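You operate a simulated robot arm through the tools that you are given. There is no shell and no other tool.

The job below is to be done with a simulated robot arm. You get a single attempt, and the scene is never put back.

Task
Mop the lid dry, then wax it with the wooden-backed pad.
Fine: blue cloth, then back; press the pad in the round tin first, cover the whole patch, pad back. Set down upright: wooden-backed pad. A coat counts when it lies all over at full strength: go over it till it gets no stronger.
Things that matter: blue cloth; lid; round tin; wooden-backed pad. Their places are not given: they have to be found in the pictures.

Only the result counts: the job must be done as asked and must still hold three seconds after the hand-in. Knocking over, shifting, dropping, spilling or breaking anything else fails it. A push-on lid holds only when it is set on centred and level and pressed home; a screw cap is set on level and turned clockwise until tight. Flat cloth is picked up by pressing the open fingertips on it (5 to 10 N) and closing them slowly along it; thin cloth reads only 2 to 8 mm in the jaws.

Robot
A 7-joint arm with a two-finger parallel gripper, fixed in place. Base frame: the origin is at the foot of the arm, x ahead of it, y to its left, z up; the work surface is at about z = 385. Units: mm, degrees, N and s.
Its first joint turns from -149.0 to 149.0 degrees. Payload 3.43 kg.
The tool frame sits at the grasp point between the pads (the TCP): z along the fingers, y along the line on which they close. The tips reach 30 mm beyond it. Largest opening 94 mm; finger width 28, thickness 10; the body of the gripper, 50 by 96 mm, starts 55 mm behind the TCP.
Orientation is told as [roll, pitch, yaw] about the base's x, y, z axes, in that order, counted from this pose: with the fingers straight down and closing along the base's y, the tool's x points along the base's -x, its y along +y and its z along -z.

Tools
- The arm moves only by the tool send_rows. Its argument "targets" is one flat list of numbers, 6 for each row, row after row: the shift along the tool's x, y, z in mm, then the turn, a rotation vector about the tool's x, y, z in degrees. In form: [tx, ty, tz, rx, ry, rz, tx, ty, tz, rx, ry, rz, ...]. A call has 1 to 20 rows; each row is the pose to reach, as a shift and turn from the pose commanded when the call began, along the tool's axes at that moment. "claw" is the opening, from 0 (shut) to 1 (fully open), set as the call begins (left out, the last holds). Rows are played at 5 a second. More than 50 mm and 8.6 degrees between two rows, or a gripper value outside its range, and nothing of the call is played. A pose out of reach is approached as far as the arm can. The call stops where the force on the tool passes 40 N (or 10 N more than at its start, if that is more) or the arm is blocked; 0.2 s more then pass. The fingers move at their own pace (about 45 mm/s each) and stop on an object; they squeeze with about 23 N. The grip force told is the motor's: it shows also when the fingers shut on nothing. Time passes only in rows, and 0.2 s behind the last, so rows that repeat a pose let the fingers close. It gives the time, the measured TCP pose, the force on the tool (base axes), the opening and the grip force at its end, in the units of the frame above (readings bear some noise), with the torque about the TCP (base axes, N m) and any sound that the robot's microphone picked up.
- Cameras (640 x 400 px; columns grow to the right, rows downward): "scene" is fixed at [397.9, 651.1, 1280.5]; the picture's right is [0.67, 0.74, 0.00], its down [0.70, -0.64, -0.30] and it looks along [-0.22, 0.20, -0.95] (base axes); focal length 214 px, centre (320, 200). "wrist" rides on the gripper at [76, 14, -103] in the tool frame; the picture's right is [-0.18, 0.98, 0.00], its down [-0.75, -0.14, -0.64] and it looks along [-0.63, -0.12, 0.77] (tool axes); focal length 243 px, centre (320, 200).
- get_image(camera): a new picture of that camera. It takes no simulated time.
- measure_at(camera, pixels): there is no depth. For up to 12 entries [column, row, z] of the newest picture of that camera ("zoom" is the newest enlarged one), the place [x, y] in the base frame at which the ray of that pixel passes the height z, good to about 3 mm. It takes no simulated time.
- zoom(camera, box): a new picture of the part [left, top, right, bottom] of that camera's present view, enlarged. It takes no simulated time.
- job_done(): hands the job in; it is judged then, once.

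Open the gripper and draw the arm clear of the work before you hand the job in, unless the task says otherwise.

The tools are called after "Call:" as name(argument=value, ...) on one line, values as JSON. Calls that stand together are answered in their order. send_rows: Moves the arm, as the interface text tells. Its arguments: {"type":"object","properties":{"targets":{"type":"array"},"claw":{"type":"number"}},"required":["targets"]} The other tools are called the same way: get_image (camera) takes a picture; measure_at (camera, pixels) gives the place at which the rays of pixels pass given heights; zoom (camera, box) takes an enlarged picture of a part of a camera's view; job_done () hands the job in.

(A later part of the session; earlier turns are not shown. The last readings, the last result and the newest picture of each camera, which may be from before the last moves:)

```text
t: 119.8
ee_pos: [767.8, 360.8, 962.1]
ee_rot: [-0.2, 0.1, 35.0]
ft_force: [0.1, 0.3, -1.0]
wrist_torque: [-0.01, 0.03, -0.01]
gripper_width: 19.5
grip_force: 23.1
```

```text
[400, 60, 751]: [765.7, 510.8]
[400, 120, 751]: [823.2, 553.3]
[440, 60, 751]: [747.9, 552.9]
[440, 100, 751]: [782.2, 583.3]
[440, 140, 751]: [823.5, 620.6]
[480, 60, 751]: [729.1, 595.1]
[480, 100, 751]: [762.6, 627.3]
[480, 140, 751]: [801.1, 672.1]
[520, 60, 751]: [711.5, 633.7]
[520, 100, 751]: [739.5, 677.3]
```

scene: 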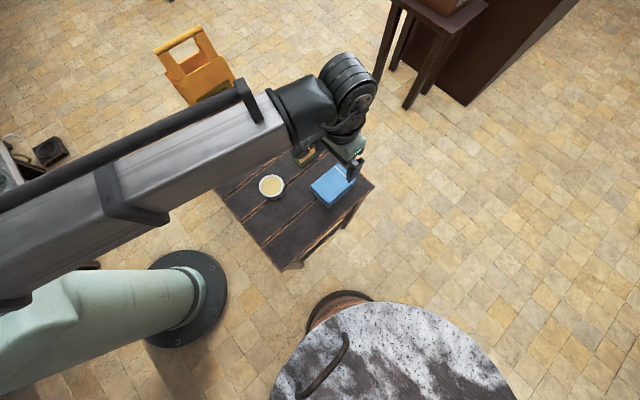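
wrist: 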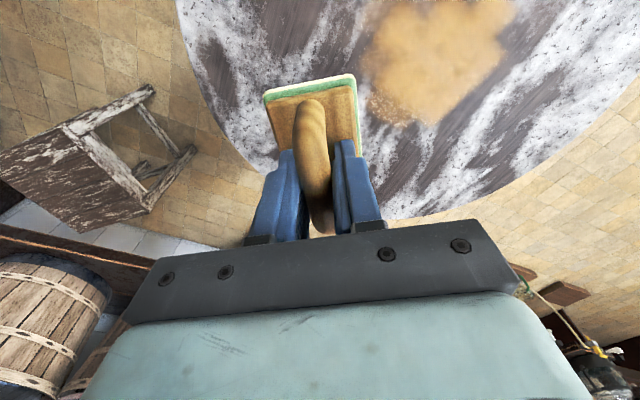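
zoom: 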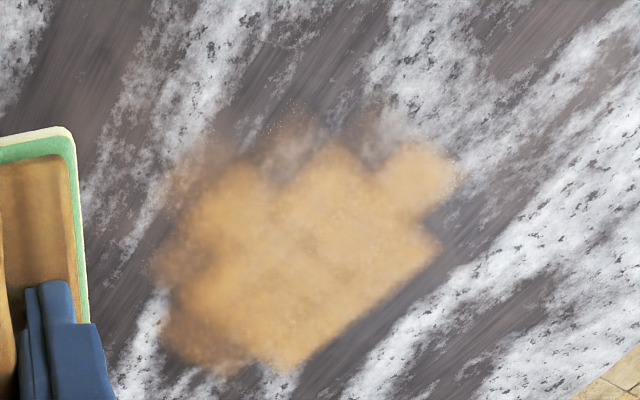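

Those measurements refer to the older wrist picture; I'll measure on the newest zoom instead: coat edges and inner points.

Call:
measure_at(camera="zoom", pixels=[[310, 255, 751], [180, 260, 751], [165, 345, 751], [285, 370, 751], [440, 245, 751], [455, 170, 751], [335, 145, 751], [230, 160, 751], [385, 170, 751], [280, 190, 751]])

```text
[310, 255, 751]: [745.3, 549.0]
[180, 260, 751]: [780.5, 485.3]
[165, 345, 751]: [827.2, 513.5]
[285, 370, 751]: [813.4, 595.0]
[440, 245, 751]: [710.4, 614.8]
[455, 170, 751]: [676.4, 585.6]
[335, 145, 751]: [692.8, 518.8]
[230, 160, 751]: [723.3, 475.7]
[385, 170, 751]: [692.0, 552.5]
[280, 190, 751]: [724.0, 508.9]
```

The coat is centred at (745,549) as wanted, but its near-side (toward the base) edge is notched close to the patch rim. I'll go back down and rub that side with proper pressure.

Call:
send_rows(targets=[-15, 35, 10, 0, 0, 0, -30, 70, 30, 0, 0, 0, -45, 105, 55, 0, 0, 0, -60, 140, 85, 0, 0, 0, -70, 165, 115, 0, 0, 0, -70, 165, 140, 0, 0, 0, -70, 165, 152, 0, 0, 0, -70, 165, 157, 0, 0, 0, -70, 165, 159, 0, 0, 0, -70, 165, 160, 0, 0, 0, -70, 165, 160, 0, 0, 0])

Call:
send_rows(targets=[0, 0, 0.7, 0, 0, 0, 0, 0, 0.7, 0, 0, 0])

```text
t: 122.2
ee_pos: [729.5, 537.6, 801.9]
ee_rot: [-0.1, 0.1, 35.0]
ft_force: [0.1, -2.1, 7.4]
wrist_torque: [-0.03, 0.05, 0.03]
gripper_width: 19.5
grip_force: 22.8
```

```text
t: 122.8
ee_pos: [730.8, 539.3, 803.3]
ee_rot: [-0.1, 0.0, 35.0]
ft_force: [1.2, -2.4, 13.7]
wrist_torque: [-0.04, 0.06, -0.03]
gripper_width: 19.3
grip_force: 23.7
```

13.7 N on the near side. I'll rub across here, ±40 mm, in small calls to monitor the force.

Call:
send_rows(targets=[0, 12, 0, 0, 0, 0, 0, 24, 0, 0, 0, 0, 0, 36, 0, 0, 0, 0])

Call:
send_rows(targets=[0, -12, 0, 0, 0, 0, 0, -24, 0, 0, 0, 0, 0, -36, 0, 0, 0, 0])

Call:
send_rows(targets=[0, -12, 0, 0, 0, 0, 0, -24, 0, 0, 0, 0, 0, -36, 0, 0, 0, 0])

```text
t: 123.6
ee_pos: [709.7, 567.5, 803.3]
ee_rot: [-0.1, -0.1, 35.0]
ft_force: [3.8, -5.2, 12.3]
wrist_torque: [0.03, -0.02, 0.0]
gripper_width: 19.5
grip_force: 23.6
```

```text
t: 124.4
ee_pos: [728.6, 538.9, 802.3]
ee_rot: [-0.1, 0.0, 35.1]
ft_force: [-3.1, 4.5, 10.3]
wrist_torque: [0.01, -0.06, 0.05]
gripper_width: 19.4
grip_force: 22.9
```

```text
t: 125.2
ee_pos: [749.7, 509.0, 803.0]
ee_rot: [-0.1, 0.1, 35.0]
ft_force: [-2.0, 2.0, 4.2]
wrist_torque: [0.02, 0.0, 0.0]
gripper_width: 19.8
grip_force: 23.1
```

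Force decays with each stroke, so I'll add depth per call and continue with further lanes.

Call:
send_rows(targets=[0, 0, 0.8, 0, 0, 0, 8, 6, 0.8, 0, 0, 0, 8, 18, 0.8, 0, 0, 0, 8, 30, 0.8, 0, 0, 0, 8, 42, 0.8, 0, 0, 0, 8, 54, 0.8, 0, 0, 0, 8, 66, 0.8, 0, 0, 0, 4, 74, 0.8, 0, 0, 0])

Call:
send_rows(targets=[-5, 0, 0.6, 0, 0, 0, -14, -4, 0.6, 0, 0, 0, -14, -16, 0.6, 0, 0, 0, -14, -28, 0.6, 0, 0, 0, -14, -40, 0.6, 0, 0, 0, -14, -52, 0.6, 0, 0, 0, -14, -64, 0.6, 0, 0, 0, -14, -76, 0.6, 0, 0, 0])

Call:
send_rows(targets=[-8, 0, 0.6, 0, 0, 0, -14, 4, 0.6, 0, 0, 0, -14, 16, 0.6, 0, 0, 0, -14, 28, 0.6, 0, 0, 0, -14, 40, 0.6, 0, 0, 0, -14, 52, 0.6, 0, 0, 0, -14, 64, 0.6, 0, 0, 0, -14, 76, 0.6, 0, 0, 0])

```text
t: 127.0
ee_pos: [703.7, 566.9, 803.1]
ee_rot: [-0.1, 0.0, 35.0]
ft_force: [2.0, -12.7, 23.7]
wrist_torque: [-0.05, -0.04, -0.02]
gripper_width: 19.7
grip_force: 23.4
```

```text
t: 128.3
ee_pos: [740.7, 540.4, 801.5]
ee_rot: [0.0, 0.0, 35.1]
ft_force: [-2.7, -2.4, 9.5]
wrist_torque: [-0.23, -0.1, -0.04]
gripper_width: 19.6
grip_force: 23.2
stopped in row 6: the force on the tool passed its limit at 41 N (the readings are from after the stop); the commanded pose is now the measured one
```

```text
t: 130.3
ee_pos: [708.6, 610.3, 801.8]
ee_rot: [-0.2, -0.1, 35.0]
ft_force: [-1.8, -4.0, 10.2]
wrist_torque: [0.09, 0.22, 0.09]
gripper_width: 19.7
grip_force: 22.9
stopped in row 8: the force on the tool passed its limit at 41 N (the readings are from after the stop); the commanded pose is now the measured one
```

Pressure is now firm (spikes to 41 N), so no more depth is needed. I'm at y-offset +72, too far out; I'll sweep back slightly lighter.

Call:
send_rows(targets=[0, -12, -0.8, 0, 0, 0, 0, -24, -0.8, 0, 0, 0, 0, -36, -0.8, 0, 0, 0, 0, -48, -0.8, 0, 0, 0, 0, -60, -0.8, 0, 0, 0])

Call:
send_rows(targets=[0, -12, 0, 0, 0, 0, 0, -24, 0, 0, 0, 0, 0, -36, 0, 0, 0, 0, 0, -46, 0, 0, 0, 0])

```text
t: 131.5
ee_pos: [743.8, 561.1, 802.4]
ee_rot: [-0.1, -0.1, 35.0]
ft_force: [-2.0, 3.2, 5.7]
wrist_torque: [0.19, -0.05, 0.06]
gripper_width: 19.8
grip_force: 22.7
```

```text
t: 132.5
ee_pos: [771.4, 523.4, 801.7]
ee_rot: [-0.1, 0.0, 35.0]
ft_force: [-1.4, -0.1, 1.0]
wrist_torque: [0.03, -0.02, 0.0]
gripper_width: 19.6
grip_force: 22.7
```

Now at lane x≈-6, y≈-36 with 1 N. I'll press 0.6 mm and sweep the far-side lane, x≈-22.

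Call:
send_rows(targets=[-8, 0, 0.6, 0, 0, 0, -16, 4, 0.6, 0, 0, 0, -16, 16, 0.6, 0, 0, 0, -16, 28, 0.6, 0, 0, 0])

Call:
send_rows(targets=[0, 12, 0.3, 0, 0, 0, 0, 24, 0.3, 0, 0, 0, 0, 36, 0.3, 0, 0, 0, 0, 46, 0.3, 0, 0, 0])

Call:
send_rows(targets=[10, 0, 0.3, 0, 0, 0, 14, -12, 0.3, 0, 0, 0, 14, -24, 0.3, 0, 0, 0, 14, -36, 0.3, 0, 0, 0])

```text
t: 133.5
ee_pos: [765.4, 556.1, 801.7]
ee_rot: [-0.1, -0.3, 35.0]
ft_force: [3.2, -3.2, 10.2]
wrist_torque: [-0.14, 0.06, 0.08]
gripper_width: 19.6
grip_force: 23.0
```

```text
t: 134.5
ee_pos: [740.8, 593.0, 802.3]
ee_rot: [-0.1, -0.3, 34.9]
ft_force: [5.6, -7.8, 19.0]
wrist_torque: [-0.21, 0.11, 0.1]
gripper_width: 19.5
grip_force: 23.2
```

```text
t: 135.5
ee_pos: [747.5, 556.2, 802.0]
ee_rot: [0.1, -0.2, 35.1]
ft_force: [-10.1, 13.3, 33.7]
wrist_torque: [0.18, 0.34, -0.07]
gripper_width: 19.8
grip_force: 23.5
```

33 N here, a bit high; I'll raise 1 mm and make some strokes in the lengthwise direction over the centre and edges.

Call:
send_rows(targets=[10, 0, -1, 0, 0, 0, 22, 0, -1, 0, 0, 0, 32, 0, -1, 0, 0, 0, 32, -12, -1, 0, 0, 0, 22, -20, -1, 0, 0, 0, 10, -20, -1, 0, 0, 0])

Call:
send_rows(targets=[-12, 0, 0, 0, 0, 0, -24, 0, 0, 0, 0, 0, -24, -12, 0, 0, 0, 0, -12, -20, 0, 0, 0, 0, 0, -20, 0, 0, 0, 0, 12, -20, 0, 0, 0, 0, 22, -20, 0, 0, 0, 0])

Call:
send_rows(targets=[0, 12, 0.4, 0, 0, 0, 0, 24, 0.4, 0, 0, 0, 0, 36, 0.4, 0, 0, 0, 0, 48, 0.4, 0, 0, 0, 0, 60, 0.4, 0, 0, 0, 0, 70, 0.4, 0, 0, 0])

Call:
send_rows(targets=[-12, 0, 0.2, 0, 0, 0, -24, 0, 0.2, 0, 0, 0, -36, 0, 0.2, 0, 0, 0, -48, 0, 0.2, 0, 0, 0, -36, -12, 0.2, 0, 0, 0, -24, -24, 0.2, 0, 0, 0])

```text
t: 136.9
ee_pos: [751.3, 531.7, 801.1]
ee_rot: [-0.3, 0.1, 35.1]
ft_force: [-11.2, -11.7, 29.0]
wrist_torque: [-0.26, 0.32, -0.03]
gripper_width: 19.7
grip_force: 23.2
```

```text
t: 138.5
ee_pos: [744.3, 505.4, 801.2]
ee_rot: [-0.2, -0.2, 35.0]
ft_force: [6.3, 4.7, 18.1]
wrist_torque: [0.07, -0.33, 0.04]
gripper_width: 19.6
grip_force: 23.4
```

```text
t: 139.9
ee_pos: [705.7, 561.1, 802.0]
ee_rot: [0.0, -0.2, 35.0]
ft_force: [5.3, -9.6, 22.7]
wrist_torque: [-0.27, 0.06, 0.11]
gripper_width: 19.4
grip_force: 22.7
```

```text
t: 141.3
ee_pos: [739.2, 556.3, 801.6]
ee_rot: [-0.1, -0.5, 35.0]
ft_force: [4.9, 11.6, 26.6]
wrist_torque: [0.13, 0.24, -0.23]
gripper_width: 19.3
grip_force: 23.2
```

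Firm contact throughout. I'll lift and view the coat from the same side position.

Call:
send_rows(targets=[0, 0, -20, 0, 0, 0, 0, 0, -50, 0, 0, 0, 15, -35, -80, 0, 0, 0, 30, -70, -110, 0, 0, 0, 45, -105, -140, 0, 0, 0, 65, -140, -160, 0, 0, 0, 75, -165, -160, 0, 0, 0, 75, -165, -160, 0, 0, 0])

Call:
get_image(camera="wrist")

Call:
zoom(camera="wrist", box=[360, 20, 560, 190])

Call:
measure_at(camera="zoom", pixels=[[310, 255, 751], [250, 255, 751], [370, 255, 751], [310, 195, 751], [310, 315, 751], [200, 260, 751], [420, 250, 751], [280, 180, 751], [240, 340, 751]])

```text
t: 143.1
ee_pos: [772.3, 378.5, 960.9]
ee_rot: [0.0, -0.1, 35.0]
ft_force: [-0.4, -0.3, -1.5]
wrist_torque: [0.03, -0.01, -0.02]
gripper_width: 19.9
grip_force: 23.0
```

```text
taken
```

wrist: 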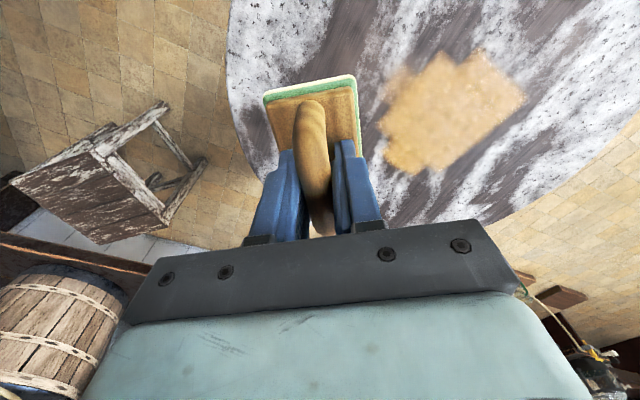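

```text
2.35 times, centred on (460, 105) of wrist
```

zoom: 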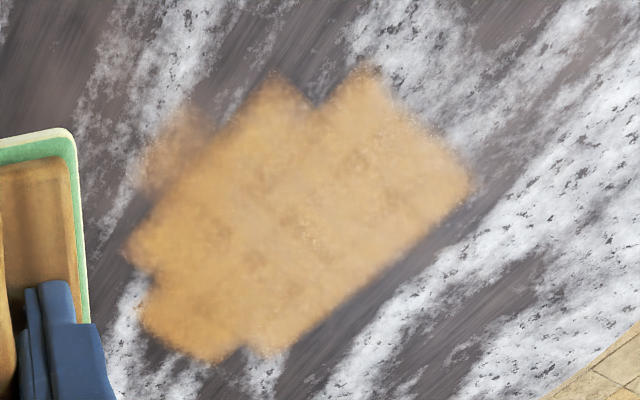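

```text
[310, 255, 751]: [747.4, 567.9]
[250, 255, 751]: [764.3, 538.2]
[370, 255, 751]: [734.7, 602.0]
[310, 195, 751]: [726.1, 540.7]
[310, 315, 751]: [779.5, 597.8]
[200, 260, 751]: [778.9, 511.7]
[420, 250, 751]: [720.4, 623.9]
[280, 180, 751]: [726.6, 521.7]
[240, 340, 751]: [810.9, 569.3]
```

The coat covers the patch circle (about (288,240)±80 px in the zoom), though its +y edge (lower right) is close to the rim. I'll go back down and rub a perimeter loop with extra reach on the +y side, then the centre again.

Call:
send_rows(targets=[-15, 35, 10, 0, 0, 0, -30, 70, 30, 0, 0, 0, -45, 105, 55, 0, 0, 0, -60, 140, 85, 0, 0, 0, -75, 165, 115, 0, 0, 0, -75, 165, 140, 0, 0, 0, -75, 165, 152, 0, 0, 0, -75, 165, 156, 0, 0, 0, -75, 165, 158, 0, 0, 0, -75, 165, 159, 0, 0, 0, -75, 165, 159, 0, 0, 0])

```text
t: 145.5
ee_pos: [739.2, 556.5, 801.3]
ee_rot: [0.0, -0.1, 35.0]
ft_force: [0.7, -0.6, 4.3]
wrist_torque: [0.05, -0.02, 0.01]
gripper_width: 19.7
grip_force: 23.1
```

Contact at 4.3 N. I'll add 0.5 mm and run the loop.

Call:
send_rows(targets=[-16.1, 10.7, 0.5, 0, 0, 0, -23.5, 21.4, 0.5, 0, 0, 0, -35.8, 12.8, 0.5, 0, 0, 0, -45.8, 0.9, 0.5, 0, 0, 0, -37.8, -10.6, 0.5, 0, 0, 0, -30.8, -24, 0.5, 0, 0, 0, -22.1, -36.3, 0.5, 0, 0, 0, -7.8, -44.6, 0.5, 0, 0, 0, 8.5, -41.7, 0.5, 0, 0, 0, 20.8, -33, 0.5, 0, 0, 0, 30.7, -21.2, 0.5, 0, 0, 0, 31.5, -4.8, 0.5, 0, 0, 0, 24.5, 8.6, 0.5, 0, 0, 0, 14.2, 19.8, 0.5, 0, 0, 0, 1.5, 29.2, 0.5, 0, 0, 0, -12.5, 26.6, 0.5, 0, 0, 0, -13.2, 6.6, 0.5, 0, 0, 0, -1.7, -9.7, 0.5, 0, 0, 0, 6.9, -22, 0.5, 0, 0, 0, -1.7, -9.7, 0.5, 0, 0, 0])

```text
t: 149.7
ee_pos: [745.5, 547.8, 802.1]
ee_rot: [-0.1, -0.2, 35.0]
ft_force: [1.1, -4.7, 8.6]
wrist_torque: [0.0, 0.01, 0.03]
gripper_width: 19.7
grip_force: 22.7
```

The loop ran well at about 9 N. I'll run it a second time a little firmer.

Call:
send_rows(targets=[-14.4, 20.4, 0.5, 0, 0, 0, -21.8, 31.1, 0.5, 0, 0, 0, -34.1, 22.5, 0.5, 0, 0, 0, -44.1, 10.6, 0.5, 0, 0, 0, -36.1, -0.9, 0.5, 0, 0, 0, -29.1, -14.3, 0.5, 0, 0, 0, -20.4, -26.6, 0.5, 0, 0, 0, -6.1, -34.9, 0.5, 0, 0, 0, 10.2, -32, 0.5, 0, 0, 0, 22.5, -23.3, 0.5, 0, 0, 0, 32.4, -11.5, 0.5, 0, 0, 0, 33.2, 4.9, 0.5, 0, 0, 0, 26.2, 18.3, 0.5, 0, 0, 0, 15.9, 29.5, 0.5, 0, 0, 0, 3.2, 38.9, 0.5, 0, 0, 0, -10.8, 36.3, 0.5, 0, 0, 0, -11.5, 16.3, 0.5, 0, 0, 0, 0, 0, 0.5, 0, 0, 0, 8.6, -12.3, 0.5, 0, 0, 0, 0, 0, 0.5, 0, 0, 0])

Call:
send_rows(targets=[0, 0, -20, 0, 0, 0, 0, 0, -50, 0, 0, 0, 15, -35, -80, 0, 0, 0, 30, -70, -110, 0, 0, 0, 45, -105, -140, 0, 0, 0, 65, -140, -160, 0, 0, 0, 75, -165, -160, 0, 0, 0, 75, -165, -160, 0, 0, 0])

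Call:
get_image(camera="wrist")

Call:
zoom(camera="wrist", box=[360, 20, 560, 190])

Call:
measure_at(camera="zoom", pixels=[[310, 255, 751], [250, 255, 751], [370, 255, 751], [310, 195, 751], [310, 315, 751], [290, 240, 751], [220, 240, 751], [290, 170, 751]])

```text
t: 153.9
ee_pos: [746.7, 546.2, 801.6]
ee_rot: [-0.2, -0.1, 34.9]
ft_force: [0.6, -9.0, 16.0]
wrist_torque: [-0.01, -0.15, -0.08]
gripper_width: 19.7
grip_force: 22.6
```

```text
t: 155.7
ee_pos: [780.3, 371.1, 961.2]
ee_rot: [-0.1, -0.1, 35.2]
ft_force: [-0.2, 0.4, -1.7]
wrist_torque: [-0.02, -0.03, 0.02]
gripper_width: 19.3
grip_force: 22.8
```

```text
taken
```

wrist: 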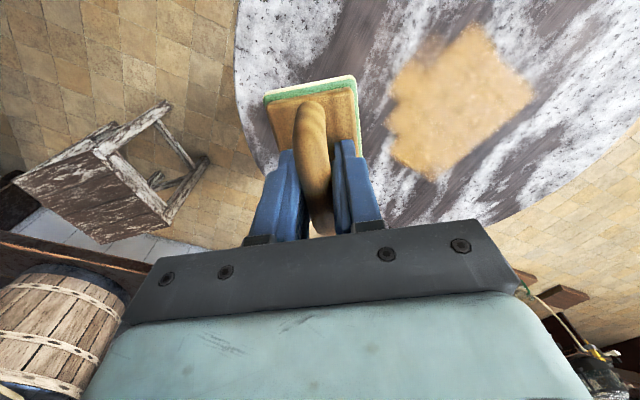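

```text
2.35 times, centred on (460, 105) of wrist
```

zoom: 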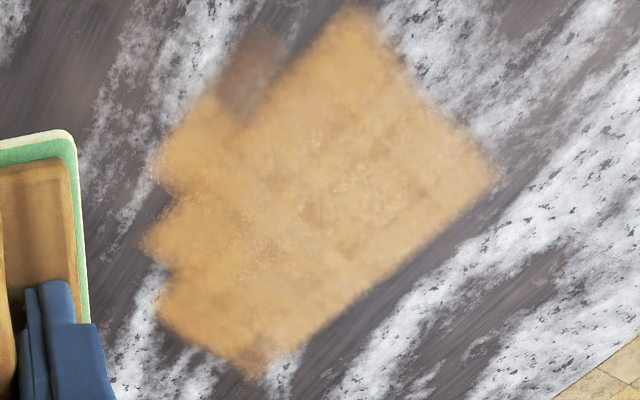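

```text
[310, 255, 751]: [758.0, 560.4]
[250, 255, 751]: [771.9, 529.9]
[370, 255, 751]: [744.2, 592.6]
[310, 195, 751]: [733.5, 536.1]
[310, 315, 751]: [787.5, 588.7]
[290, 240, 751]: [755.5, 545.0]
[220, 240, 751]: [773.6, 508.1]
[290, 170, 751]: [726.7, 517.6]
```

The lower-right and upper-right edges are straight and didn't move with the longer strokes. I'll measure those edges and corners properly to see the shape.

Call:
measure_at(camera="zoom", pixels=[[345, 10, 751], [497, 178, 751], [255, 375, 751], [150, 245, 751], [150, 165, 751], [375, 280, 751], [425, 95, 751], [165, 310, 751], [215, 95, 751], [362, 282, 751], [303, 230, 751]])

```text
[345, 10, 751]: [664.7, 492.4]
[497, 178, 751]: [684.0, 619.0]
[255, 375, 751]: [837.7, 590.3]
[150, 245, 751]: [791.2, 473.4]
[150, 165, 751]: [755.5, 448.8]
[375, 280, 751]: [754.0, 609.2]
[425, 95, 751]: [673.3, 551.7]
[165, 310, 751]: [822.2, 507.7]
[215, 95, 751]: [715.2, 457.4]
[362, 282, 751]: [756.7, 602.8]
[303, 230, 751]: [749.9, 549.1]
```

The +y edge is a straight limit about 60 mm from the patch centre, while the patch radius is about 48, so the patch is covered with margin. I'll enlarge the coat to judge its evenness.

Call:
zoom(camera="wrist", box=[405, 60, 515, 160])

```text
4.00 times, centred on (460, 110) of wrist
```

zoom: 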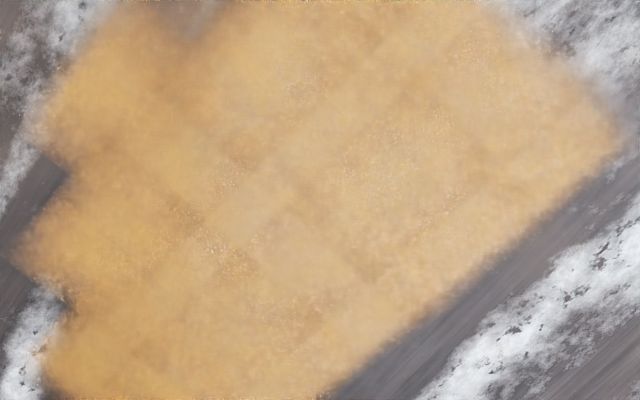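

The coat shows slight tonal blocks, so some cells may not be saturated yet. I'll go down again and do a denser raster plus loop.

Call:
send_rows(targets=[-15, 35, 10, 0, 0, 0, -30, 70, 30, 0, 0, 0, -45, 105, 55, 0, 0, 0, -60, 140, 85, 0, 0, 0, -75, 165, 115, 0, 0, 0, -75, 165, 140, 0, 0, 0, -75, 165, 152, 0, 0, 0, -75, 165, 156, 0, 0, 0, -75, 165, 158, 0, 0, 0, -75, 165, 159.5, 0, 0, 0, -75, 165, 159.5, 0, 0, 0])

Call:
send_rows(targets=[0, 12, 0.3, 0, 0, 0, 0, 24, 0.3, 0, 0, 0, 0, 36, 0.3, 0, 0, 0, -10, 30, 0.3, 0, 0, 0, -10, 18, 0.3, 0, 0, 0, -10, 6, 0.3, 0, 0, 0, -10, -6, 0.3, 0, 0, 0, -10, -18, 0.3, 0, 0, 0, -10, -30, 0.3, 0, 0, 0, -22, -24, 0.3, 0, 0, 0, -22, -12, 0.3, 0, 0, 0, -22, 0, 0.3, 0, 0, 0, -22, 12, 0.3, 0, 0, 0, -22, 24, 0.3, 0, 0, 0, -32, 16, 0.3, 0, 0, 0, -32, 4, 0.3, 0, 0, 0, -32, -8, 0.3, 0, 0, 0, -32, -18, 0.3, 0, 0, 0, -18, -18, 0.3, 0, 0, 0, -4, -18, 0.3, 0, 0, 0])

```text
t: 158.1
ee_pos: [745.3, 550.1, 801.7]
ee_rot: [0.0, -0.2, 35.0]
ft_force: [1.3, 1.4, 11.9]
wrist_torque: [-0.12, 0.3, -0.05]
gripper_width: 19.3
grip_force: 22.7
```

```text
t: 162.3
ee_pos: [760.2, 537.6, 801.6]
ee_rot: [-0.1, -0.2, 35.0]
ft_force: [8.6, 2.3, 19.9]
wrist_torque: [0.01, 0.01, 0.02]
gripper_width: 19.9
grip_force: 23.5
```

Good, 20 N. Now the near half of the patch with the same dense lanes.

Call:
send_rows(targets=[14, -12, 0, 0, 0, 0, 14, 0, 0, 0, 0, 0, 14, 12, 0, 0, 0, 0, 14, 24, 0, 0, 0, 0, 14, 36, 0, 0, 0, 0, 14, 50, 0, 0, 0, 0, 26, 46, 0, 0, 0, 0, 26, 34, 0, 0, 0, 0, 26, 22, 0, 0, 0, 0, 26, 10, 0, 0, 0, 0, 26, -2, 0, 0, 0, 0, 26, -14, 0, 0, 0, 0, 36, -4, 0, 0, 0, 0, 36, 8, 0, 0, 0, 0, 36, 20, 0, 0, 0, 0, 36, 34, 0, 0, 0, 0, 24, 28, 0, 0, 0, 0, 14, 18, 0, 0, 0, 0, 4, 6, 0, 0, 0, 0, 4, 18, 0, 0, 0, 0])

Call:
send_rows(targets=[0, -12, 0, 0, 0, 0, 0, -24, 0, 0, 0, 0, 0, -34, 0, 0, 0, 0, 0, -24, 0, 0, 0, 0, 0, -12, 0, 0, 0, 0, 0, 0, 0, 0, 0, 0, 0, 12, 0, 0, 0, 0, 0, 24, 0, 0, 0, 0, 0, 36, 0, 0, 0, 0, 0, 24, 0, 0, 0, 0, 0, 12, 0, 0, 0, 0, 0, 0, 0, 0, 0, 0])

Call:
send_rows(targets=[0, 0, -20, 0, 0, 0, 0, 0, -50, 0, 0, 0, 15, -35, -80, 0, 0, 0, 30, -70, -110, 0, 0, 0, 45, -105, -140, 0, 0, 0, 65, -140, -160, 0, 0, 0, 75, -165, -160, 0, 0, 0, 75, -165, -160, 0, 0, 0])

Call:
get_image(camera="wrist")

Call:
zoom(camera="wrist", box=[360, 20, 560, 190])

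Call:
zoom(camera="wrist", box=[405, 60, 515, 160])

```text
t: 164.7
ee_pos: [737.7, 523.6, 801.2]
ee_rot: [0.1, -0.2, 35.0]
ft_force: [-2.0, -1.2, 9.6]
wrist_torque: [-0.34, 0.0, -0.11]
gripper_width: 19.5
grip_force: 23.4
stopped in row 12: the force on the tool passed its limit at 42 N (the readings are from after the stop); the commanded pose is now the measured one
```

```text
t: 167.3
ee_pos: [736.4, 523.5, 802.3]
ee_rot: [0.3, -0.2, 35.0]
ft_force: [-6.7, 10.8, 26.3]
wrist_torque: [-0.03, 0.36, -0.12]
gripper_width: 19.6
grip_force: 23.3
```

```text
t: 169.1
ee_pos: [772.7, 344.1, 960.4]
ee_rot: [0.0, -0.1, 34.9]
ft_force: [-0.6, -1.1, -1.0]
wrist_torque: [0.02, -0.02, 0.02]
gripper_width: 19.8
grip_force: 22.8
```

```text
taken
```

wrist: 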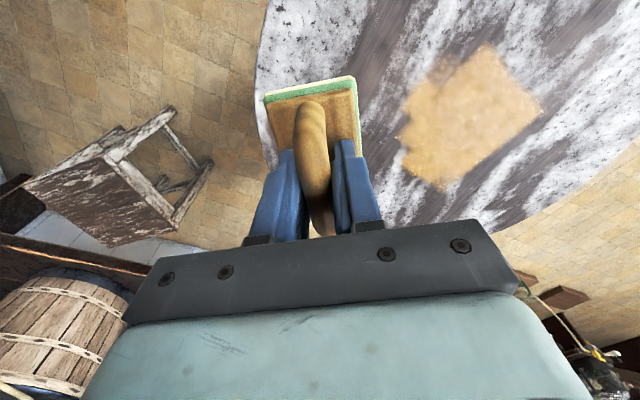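

```text
2.35 times, centred on (460, 105) of wrist
```

zoom: 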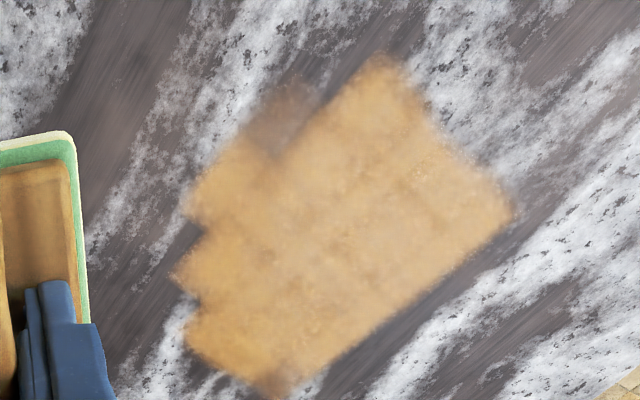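

```text
4.00 times, centred on (460, 110) of wrist
```

zoom: 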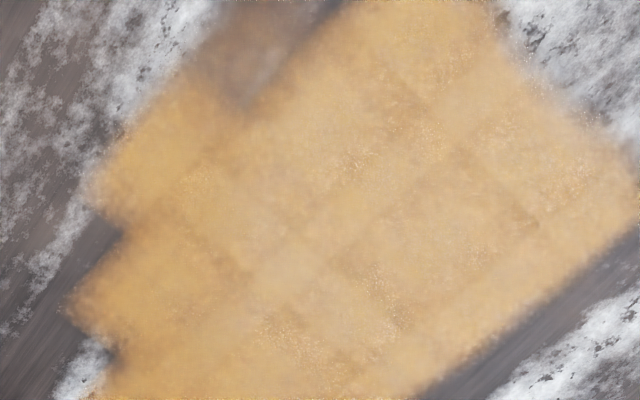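

The outline is stepped and unchanged apart from saturation. I'll re-measure its outline carefully on a fresh zoom to see which parts are pad-limited and where the patch disc lies inside.

Call:
zoom(camera="wrist", box=[370, 20, 570, 210])

Call:
measure_at(camera="zoom", pixels=[[320, 200, 751], [160, 180, 751], [155, 250, 751], [160, 310, 751], [260, 365, 751], [360, 270, 751], [480, 180, 751], [420, 100, 751], [360, 30, 751], [260, 60, 751], [235, 130, 751], [290, 210, 751]])

```text
2.11 times, centred on (470, 115) of wrist
```

zoom: 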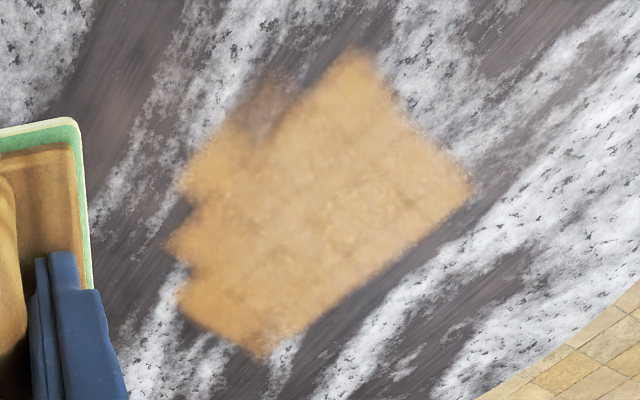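

```text
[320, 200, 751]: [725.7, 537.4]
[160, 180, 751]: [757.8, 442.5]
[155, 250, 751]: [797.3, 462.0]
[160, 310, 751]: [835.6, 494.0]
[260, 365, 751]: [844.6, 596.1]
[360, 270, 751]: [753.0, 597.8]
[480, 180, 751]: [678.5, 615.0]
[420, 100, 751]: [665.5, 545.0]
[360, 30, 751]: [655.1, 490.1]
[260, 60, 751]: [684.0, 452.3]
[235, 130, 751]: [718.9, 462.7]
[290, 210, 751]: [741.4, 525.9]
```

Geometry checks out: the patch disc (centre ≈(748,548), radius ≈48) lies inside the coat, with the smallest margin, about 12 mm, on the +y side. I'll go back and give that side several firm strokes, so the margin there is also at full strength.

Call:
send_rows(targets=[-20, 35, 10, 0, 0, 0, -42, 70, 30, 0, 0, 0, -64, 105, 50, 0, 0, 0, -86, 140, 70, 0, 0, 0, -108, 175, 95, 0, 0, 0, -129.7, 211.8, 115, 0, 0, 0, -129.7, 211.8, 140, 0, 0, 0, -129.7, 211.8, 152, 0, 0, 0, -129.7, 211.8, 156, 0, 0, 0, -129.7, 211.8, 158, 0, 0, 0, -129.7, 211.8, 159, 0, 0, 0, -129.7, 211.8, 159, 0, 0, 0])

```text
t: 171.7
ee_pos: [756.1, 592.7, 802.6]
ee_rot: [0.1, -0.3, 35.0]
ft_force: [-0.8, 0.0, -0.5]
wrist_torque: [0.04, 0.0, 0.0]
gripper_width: 19.8
grip_force: 23.2
```

No contact yet at 802.6; I'll press down about 1.6 mm in steps.

Call:
send_rows(targets=[0, 0, 0.6, 0, 0, 0, 0, 0, 1.2, 0, 0, 0, 0, 0, 1.2, 0, 0, 0])

Call:
get_image(camera="wrist")

```text
t: 172.5
ee_pos: [755.7, 593.0, 801.0]
ee_rot: [0.1, -0.1, 35.0]
ft_force: [1.2, 2.3, 5.4]
wrist_torque: [-0.08, 0.11, -0.03]
gripper_width: 19.9
grip_force: 23.5
```

```text
taken
```

wrist: 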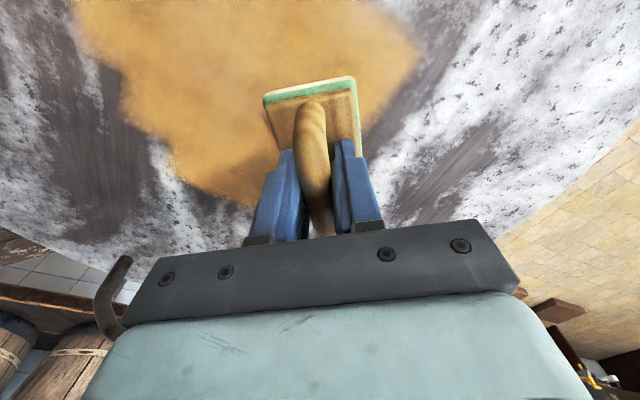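

5 N with the pad straddling the +y edge of the coat. I'll press 0.5 mm more and stroke along that edge.

Call:
send_rows(targets=[0, 0, 0.5, 0, 0, 0, -5, -5, 0.5, 0, 0, 0, -10.5, -10.7, 0.5, 0, 0, 0, 0, 0, 0.5, 0, 0, 0, 10.5, 10.7, 0.5, 0, 0, 0, 21, 21.4, 0.5, 0, 0, 0, 31.5, 32, 0.5, 0, 0, 0, 21, 21.4, 0.5, 0, 0, 0, 10.5, 10.7, 0.5, 0, 0, 0, 0, 0, 0.5, 0, 0, 0, -10.5, -10.7, 0.5, 0, 0, 0])

Call:
send_rows(targets=[10.5, 10.7, 0.4, 0, 0, 0, 21, 21.4, 0.4, 0, 0, 0, 31.5, 32, 0.4, 0, 0, 0, 42, 43, 0.4, 0, 0, 0, 46, 34, 0.4, 0, 0, 0, 36, 24, 0.4, 0, 0, 0, 26, 13, 0.4, 0, 0, 0, 15, 2, 0.4, 0, 0, 0, 5, -8, 0.4, 0, 0, 0, 15, 2, 0.4, 0, 0, 0, 26, 13, 0.4, 0, 0, 0])

Call:
get_image(camera="wrist")

```text
t: 174.9
ee_pos: [769.7, 590.1, 801.8]
ee_rot: [0.0, -0.2, 35.0]
ft_force: [-11.6, 2.6, 25.1]
wrist_torque: [-0.11, 0.49, -0.08]
gripper_width: 19.5
grip_force: 23.2
```

```text
t: 175.6
ee_pos: [736.1, 596.2, 802.3]
ee_rot: [-0.1, -0.4, 34.9]
ft_force: [-3.1, -1.9, 9.0]
wrist_torque: [-0.21, 0.54, 0.02]
gripper_width: 19.2
grip_force: 23.3
stopped in row 3: the force on the tool passed its limit at 41 N (the readings are from after the stop); the commanded pose is now the measured one
```

```text
taken
```

wrist: 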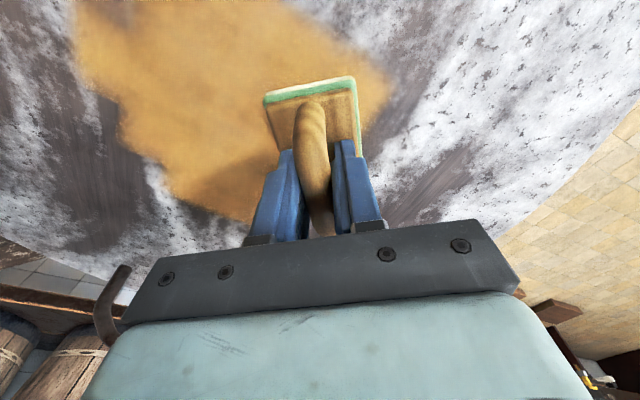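

Force is 9 N after the stop. I'll finish with inward strokes at this height, then lift and look.

Call:
send_rows(targets=[4, -9, 0, 0, 0, 0, -6, -19, 0, 0, 0, 0, -16, -30, 0, 0, 0, 0, -6, -19, 0, 0, 0, 0, 4, -9, 0, 0, 0, 0, 10, -18, 0, 0, 0, 0, 0, -28, 0, 0, 0, 0, -10, -38, 0, 0, 0, 0, -16, -48, 0, 0, 0, 0, -4, -48, 0, 0, 0, 0, 8, -40, 0, 0, 0, 0, 18, -30, 0, 0, 0, 0])

Call:
send_rows(targets=[0, 0, -20, 0, 0, 0, 0, 0, -50, 0, 0, 0, 15, -35, -80, 0, 0, 0, 30, -70, -110, 0, 0, 0, 45, -105, -140, 0, 0, 0, 60, -140, -160, 0, 0, 0, 65, -175, -160, 0, 0, 0, 65, -190, -160, 0, 0, 0, 65, -190, -160, 0, 0, 0])

Call:
get_image(camera="wrist")

Call:
zoom(camera="wrist", box=[370, 20, 570, 210])

```text
t: 178.2
ee_pos: [739.1, 559.8, 801.3]
ee_rot: [-0.1, -0.5, 35.0]
ft_force: [8.1, -2.0, 16.5]
wrist_torque: [-0.34, 0.11, 0.19]
gripper_width: 19.6
grip_force: 23.0
```

```text
t: 180.2
ee_pos: [794.3, 365.3, 961.1]
ee_rot: [-0.1, -0.5, 35.1]
ft_force: [0.0, 0.1, -1.2]
wrist_torque: [0.0, -0.02, 0.04]
gripper_width: 19.5
grip_force: 22.8
```

```text
taken
```

wrist: 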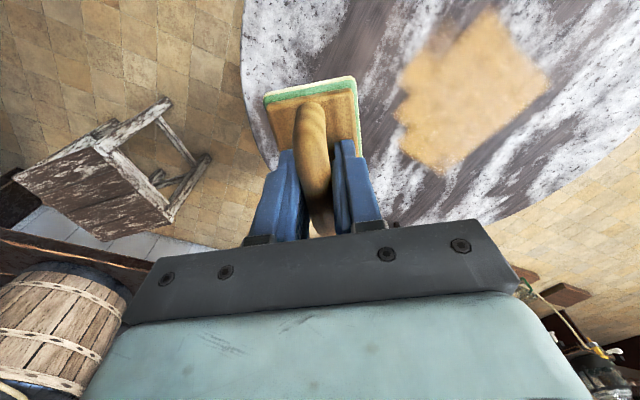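

```text
2.11 times, centred on (470, 115) of wrist
```

zoom: 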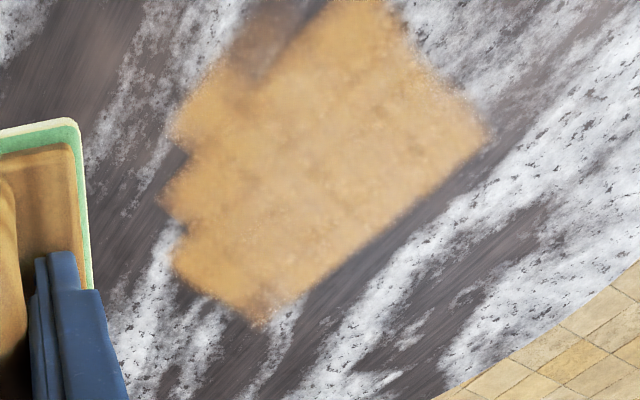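

The +y and near edges are unchanged even after rubbing over them, so they are limits of the coatable area. I'll measure the outline on this zoom to determine that area's shape, and whether the left side has unfilled parts that belong to it.

Call:
measure_at(camera="zoom", pixels=[[488, 140, 751], [400, 222, 751], [300, 305, 751], [262, 325, 751], [178, 265, 751], [165, 195, 751], [172, 130, 751], [235, 45, 751], [430, 65, 751], [400, 20, 751], [330, 10, 751], [300, 180, 751]])

Call:
zoom(camera="wrist", box=[380, 0, 520, 130])

```text
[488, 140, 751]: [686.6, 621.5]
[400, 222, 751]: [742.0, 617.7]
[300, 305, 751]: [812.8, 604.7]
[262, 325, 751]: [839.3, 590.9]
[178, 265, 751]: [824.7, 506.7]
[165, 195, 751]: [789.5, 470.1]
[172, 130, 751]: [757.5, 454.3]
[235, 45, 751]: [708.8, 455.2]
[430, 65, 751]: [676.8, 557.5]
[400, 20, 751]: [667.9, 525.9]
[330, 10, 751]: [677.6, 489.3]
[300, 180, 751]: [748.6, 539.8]
```

```text
3.08 times, centred on (450, 65) of wrist
```

zoom: 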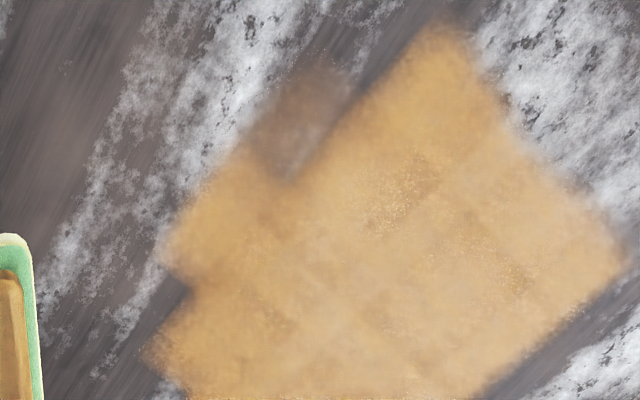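

The disc is well covered, but the -y side of the coat has notches fairly near the patch rim. I'll add firm strokes along that side for a safe margin.

Call:
send_rows(targets=[-6, 30, 15, 0, 0, 0, -12, 60, 35, 0, 0, 0, -20, 90, 60, 0, 0, 0, -28, 120, 85, 0, 0, 0, -35.9, 149.2, 115, 0, 0, 0, -35.9, 149.2, 140, 0, 0, 0, -35.9, 149.2, 152, 0, 0, 0, -35.9, 149.2, 156, 0, 0, 0, -35.9, 149.2, 158, 0, 0, 0, -35.9, 149.2, 159, 0, 0, 0, -35.9, 149.2, 159.5, 0, 0, 0])

Call:
send_rows(targets=[0, 0, 0.3, 0, 0, 0, 0, 0, 0.3, 0, 0, 0])

```text
t: 182.6
ee_pos: [737.1, 511.3, 802.0]
ee_rot: [-0.2, -0.3, 35.0]
ft_force: [1.3, -1.1, 5.5]
wrist_torque: [-0.09, 0.16, 0.03]
gripper_width: 19.7
grip_force: 22.6
```

```text
t: 183.2
ee_pos: [736.3, 509.5, 801.6]
ee_rot: [0.0, -0.4, 35.0]
ft_force: [0.2, 1.8, 12.8]
wrist_torque: [-0.18, 0.42, -0.03]
gripper_width: 19.7
grip_force: 23.1
```

12.8 N. I'll stroke along the -y side in both directions.

Call:
send_rows(targets=[10.5, 10.8, 0, 0, 0, 0, 21, 21.5, 0, 0, 0, 0, 31.5, 32.2, 0, 0, 0, 0, 21, 21.5, 0, 0, 0, 0, 10.5, 10.8, 0, 0, 0, 0, 0, 0, 0, 0, 0, 0, -10.4, -10.7, 0, 0, 0, 0, -21, -21.4, 0, 0, 0, 0, -31.4, -32.1, 0, 0, 0, 0, -21, -21.4, 0, 0, 0, 0, -10.4, -10.7, 0, 0, 0, 0, 0, 0, 0, 0, 0, 0])

Call:
send_rows(targets=[10.5, 10.8, 0.3, 0, 0, 0, 21, 21.5, 0.3, 0, 0, 0, 31.5, 32.2, 0.3, 0, 0, 0, 25, 38, 0.3, 0, 0, 0, 14, 27, 0.3, 0, 0, 0, 3, 16, 0.3, 0, 0, 0, -8, 5, 0.3, 0, 0, 0, -19, -6, 0.3, 0, 0, 0, -30, -17, 0.3, 0, 0, 0, -41, -28, 0.3, 0, 0, 0, -52, -20, 0.3, 0, 0, 0, -42, -8, 0.3, 0, 0, 0, -32, 4, 0.3, 0, 0, 0])

Call:
get_image(camera="wrist")

```text
t: 184.5
ee_pos: [720.9, 514.1, 802.3]
ee_rot: [0.1, -0.3, 34.9]
ft_force: [-1.0, -0.6, 13.4]
wrist_torque: [-0.17, -0.14, 0.02]
gripper_width: 19.6
grip_force: 22.9
stopped in row 6: the force on the tool passed its limit at 41 N (the readings are from after the stop); the commanded pose is now the measured one
```

```text
t: 187.4
ee_pos: [747.0, 537.6, 801.6]
ee_rot: [0.0, -0.5, 35.0]
ft_force: [-1.0, -2.6, 8.5]
wrist_torque: [-0.24, 0.41, 0.09]
gripper_width: 19.8
grip_force: 23.1
stopped in row 13: the force on the tool passed its limit at 42 N (the readings are from after the stop); the commanded pose is now the measured one
```

```text
taken
```

wrist: 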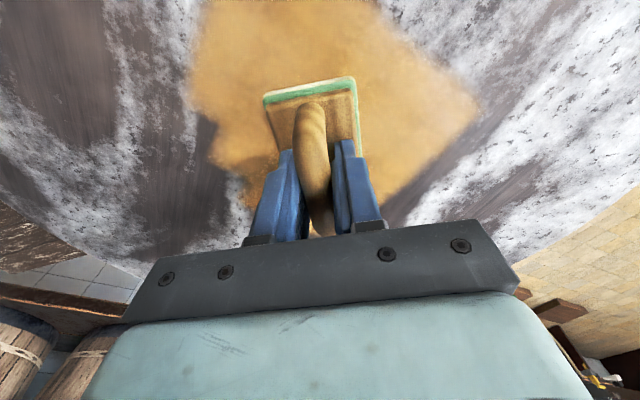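

The coat around the pad looks full. I'll finish the outer part of the -y side, slightly lighter.

Call:
send_rows(targets=[6, -5, -0.3, 0, 0, 0, 14, -11, -0.3, 0, 0, 0, 22.9, -18.1, -0.3, 0, 0, 0, 12.5, -28.8, -0.3, 0, 0, 0, 1.9, -39.5, -0.3, 0, 0, 0, -8.5, -50.2, -0.3, 0, 0, 0, -18, -44, -0.3, 0, 0, 0, -8, -34, -0.3, 0, 0, 0, 2, -24, -0.3, 0, 0, 0, 12, -14, -0.3, 0, 0, 0, 4, -6, -0.3, 0, 0, 0, -6, -16, -0.3, 0, 0, 0, -16, -26, -0.3, 0, 0, 0, -22, -34, -0.3, 0, 0, 0, -12, -24, -0.3, 0, 0, 0, 0, -12, -0.3, 0, 0, 0])

Call:
send_rows(targets=[0, 0, -20, 0, 0, 0, 0, 0, -50, 0, 0, 0, 15, -35, -80, 0, 0, 0, 30, -70, -110, 0, 0, 0, 45, -105, -140, 0, 0, 0, 60, -140, -160, 0, 0, 0, 65, -165, -160, 0, 0, 0, 65, -165, -160, 0, 0, 0])

Call:
get_image(camera="wrist")

Call:
zoom(camera="wrist", box=[370, 20, 570, 210])

```text
t: 190.8
ee_pos: [753.7, 527.9, 801.5]
ee_rot: [0.0, -0.6, 34.8]
ft_force: [4.0, -1.1, 9.0]
wrist_torque: [-0.21, 0.13, 0.09]
gripper_width: 19.3
grip_force: 23.2
```

```text
t: 192.6
ee_pos: [792.2, 354.9, 962.7]
ee_rot: [0.1, -0.5, 34.9]
ft_force: [-1.1, -0.1, -1.2]
wrist_torque: [-0.02, 0.0, 0.03]
gripper_width: 19.5
grip_force: 23.1
```

```text
taken
```

wrist: 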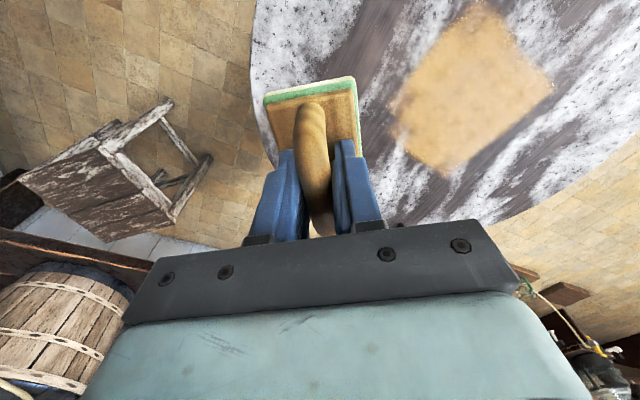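

```text
2.11 times, centred on (470, 115) of wrist
```

zoom: 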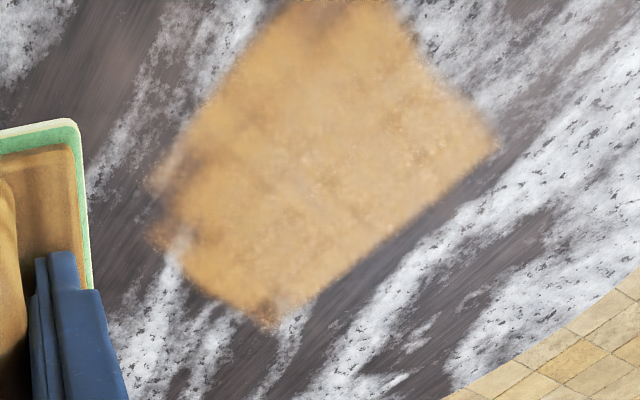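

The coat now shows straight edges on all sides, a filled square; only its left corner, around zoom (160,215), remains partly bare. I'll measure the corners and fill that too.

Call:
measure_at(camera="zoom", pixels=[[497, 140, 751], [268, 326, 751], [150, 185, 751], [150, 240, 751], [190, 245, 751], [165, 215, 751], [280, 10, 751], [400, 10, 751], [215, 95, 751], [205, 285, 751]])

Call:
zoom(camera="wrist", box=[380, 60, 480, 180])

```text
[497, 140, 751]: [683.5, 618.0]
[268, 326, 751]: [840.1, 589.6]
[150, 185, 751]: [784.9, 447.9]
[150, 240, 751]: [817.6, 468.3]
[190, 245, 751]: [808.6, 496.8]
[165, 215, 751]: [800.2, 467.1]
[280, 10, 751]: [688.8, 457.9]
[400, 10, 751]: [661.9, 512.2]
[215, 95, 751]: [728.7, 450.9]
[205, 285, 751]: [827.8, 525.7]
```

```text
3.33 times, centred on (430, 120) of wrist
```

zoom: 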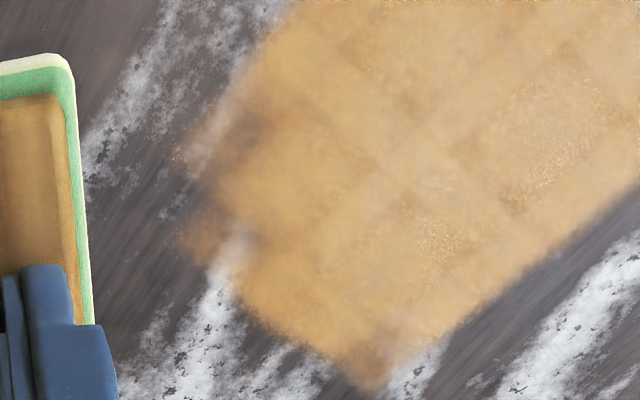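

The coated area is a square of about 155 mm centred near (749,529); its corner near (811,440) is unfilled and the -y edge is thinner. I'll stroke along that whole -y edge and corner.

Call:
send_rows(targets=[-9, 22, 15, 0, 0, 0, -18, 45, 35, 0, 0, 0, -27, 67, 60, 0, 0, 0, -36, 90, 85, 0, 0, 0, -43, 112.1, 115, 0, 0, 0, -43, 112.1, 140, 0, 0, 0, -43, 112.1, 152, 0, 0, 0, -43, 112.1, 156, 0, 0, 0, -43, 112.1, 158, 0, 0, 0, -43, 112.1, 159, 0, 0, 0, -43, 112.1, 159.5, 0, 0, 0])

Call:
send_rows(targets=[0, 0, 0.3, 0, 0, 0, 0, 0, 0.3, 0, 0, 0])

```text
t: 195.0
ee_pos: [767.2, 472.7, 802.9]
ee_rot: [0.1, -0.6, 35.0]
ft_force: [-1.5, 0.3, 3.7]
wrist_torque: [-0.13, 0.21, -0.05]
gripper_width: 19.8
grip_force: 23.0
```

```text
t: 195.6
ee_pos: [766.6, 471.8, 802.8]
ee_rot: [0.2, -0.6, 35.0]
ft_force: [0.1, 5.5, 10.9]
wrist_torque: [-0.14, 0.32, -0.12]
gripper_width: 19.5
grip_force: 22.7
```

10.9 N. Stroking into the left corner and back first.

Call:
send_rows(targets=[-9.6, -9.8, 0, 0, 0, 0, -19.2, -19.6, 0, 0, 0, 0, -30, -19, 0, 0, 0, 0, -40.6, -18.6, 0, 0, 0, 0, -48, -10, 0, 0, 0, 0, -53.7, -1.4, 0, 0, 0, 0, -45, -8, 0, 0, 0, 0, -35, -12, 0, 0, 0, 0, -25, -12, 0, 0, 0, 0, -15, -12, 0, 0, 0, 0, -25, -22, 0, 0, 0, 0, -35, -14, 0, 0, 0, 0, -45, -4, 0, 0, 0, 0, -35, -4, 0, 0, 0, 0, -25, -4, 0, 0, 0, 0, -12, -2, 0, 0, 0, 0, 0, 0, 0, 0, 0, 0])

Call:
send_rows(targets=[10, 10, 0, 0, 0, 0, 20.1, 20.2, 0, 0, 0, 0, 30, 30, 0, 0, 0, 0, 40.2, 40.4, 0, 0, 0, 0, 50, 50, 0, 0, 0, 0, 60.2, 60.5, 0, 0, 0, 0, 50, 50, 0, 0, 0, 0, 40.2, 40.4, 0, 0, 0, 0, 30, 30, 0, 0, 0, 0, 20, 20, 0, 0, 0, 0])

Call:
get_image(camera="wrist")

```text
t: 199.2
ee_pos: [767.6, 471.2, 802.2]
ee_rot: [0.0, -0.7, 34.9]
ft_force: [12.3, 5.9, 33.1]
wrist_torque: [-0.1, 0.09, 0.05]
gripper_width: 19.7
grip_force: 23.1
```

```text
t: 201.4
ee_pos: [737.0, 476.3, 800.4]
ee_rot: [0.1, -0.4, 35.0]
ft_force: [-11.7, 1.6, 21.4]
wrist_torque: [-0.31, 0.74, -0.16]
gripper_width: 19.9
grip_force: 23.2
```

```text
taken
```

wrist: 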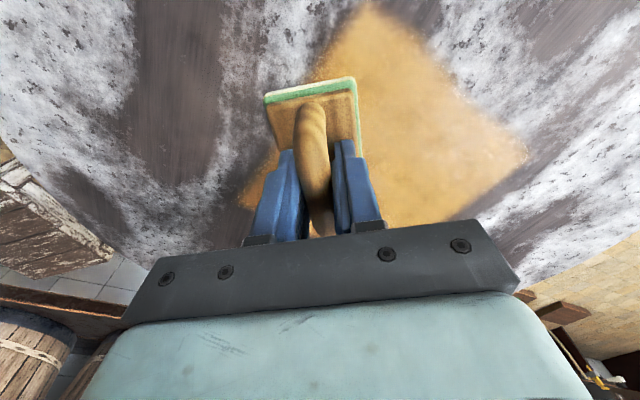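

The square's corners look sharp and nothing sticks outside it. I'll lift and view the whole square from a slightly nearer pose.

Call:
send_rows(targets=[0, 0, -20, 0, 0, 0, 0, 0, -50, 0, 0, 0, 10, -25, -80, 0, 0, 0, 20, -55, -110, 0, 0, 0, 35, -90, -140, 0, 0, 0, 45, -115, -160, 0, 0, 0, 51, -126, -160, 0, 0, 0, 51, -126, -160, 0, 0, 0])

Call:
get_image(camera="wrist")

Call:
zoom(camera="wrist", box=[370, 20, 570, 210])

```text
t: 203.2
ee_pos: [769.1, 342.3, 960.5]
ee_rot: [0.0, -0.6, 35.0]
ft_force: [-0.5, -0.4, -0.4]
wrist_torque: [0.02, 0.0, 0.01]
gripper_width: 19.5
grip_force: 23.2
```

```text
taken
```

wrist: 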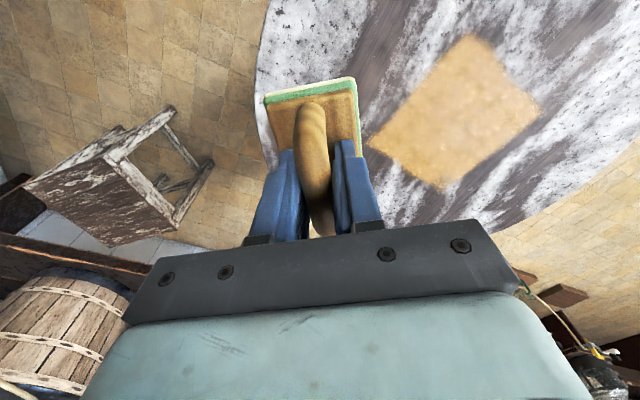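

```text
2.11 times, centred on (470, 115) of wrist
```

zoom: 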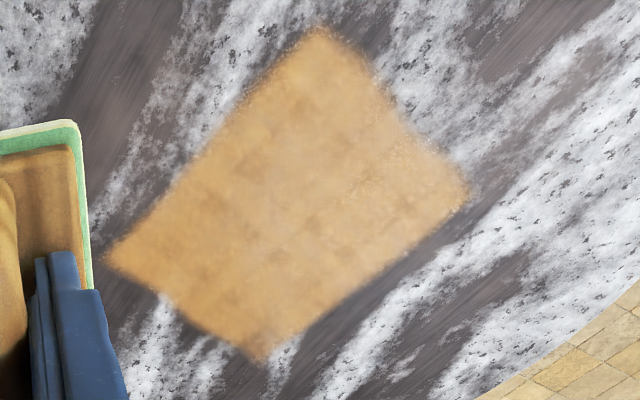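

The whole square patch is now coated, though the left part is a deeper orange than the centre, perhaps slightly thinner. I'll do one more complete raster over the entire square.

Call:
send_rows(targets=[-4, 33, 15, 0, 0, 0, -8, 66, 35, 0, 0, 0, -12, 99, 60, 0, 0, 0, -16, 132, 85, 0, 0, 0, -20, 165.2, 115, 0, 0, 0, -20, 165.2, 140, 0, 0, 0, -20, 165.2, 152, 0, 0, 0, -20, 165.2, 156, 0, 0, 0, -20, 165.2, 158, 0, 0, 0, -20, 165.2, 159, 0, 0, 0, -20, 165.2, 159, 0, 0, 0])

```text
t: 205.6
ee_pos: [691.4, 490.4, 802.6]
ee_rot: [0.0, -0.6, 34.9]
ft_force: [0.6, 0.2, 7.9]
wrist_torque: [-0.19, 0.22, -0.03]
gripper_width: 19.6
grip_force: 22.8
```

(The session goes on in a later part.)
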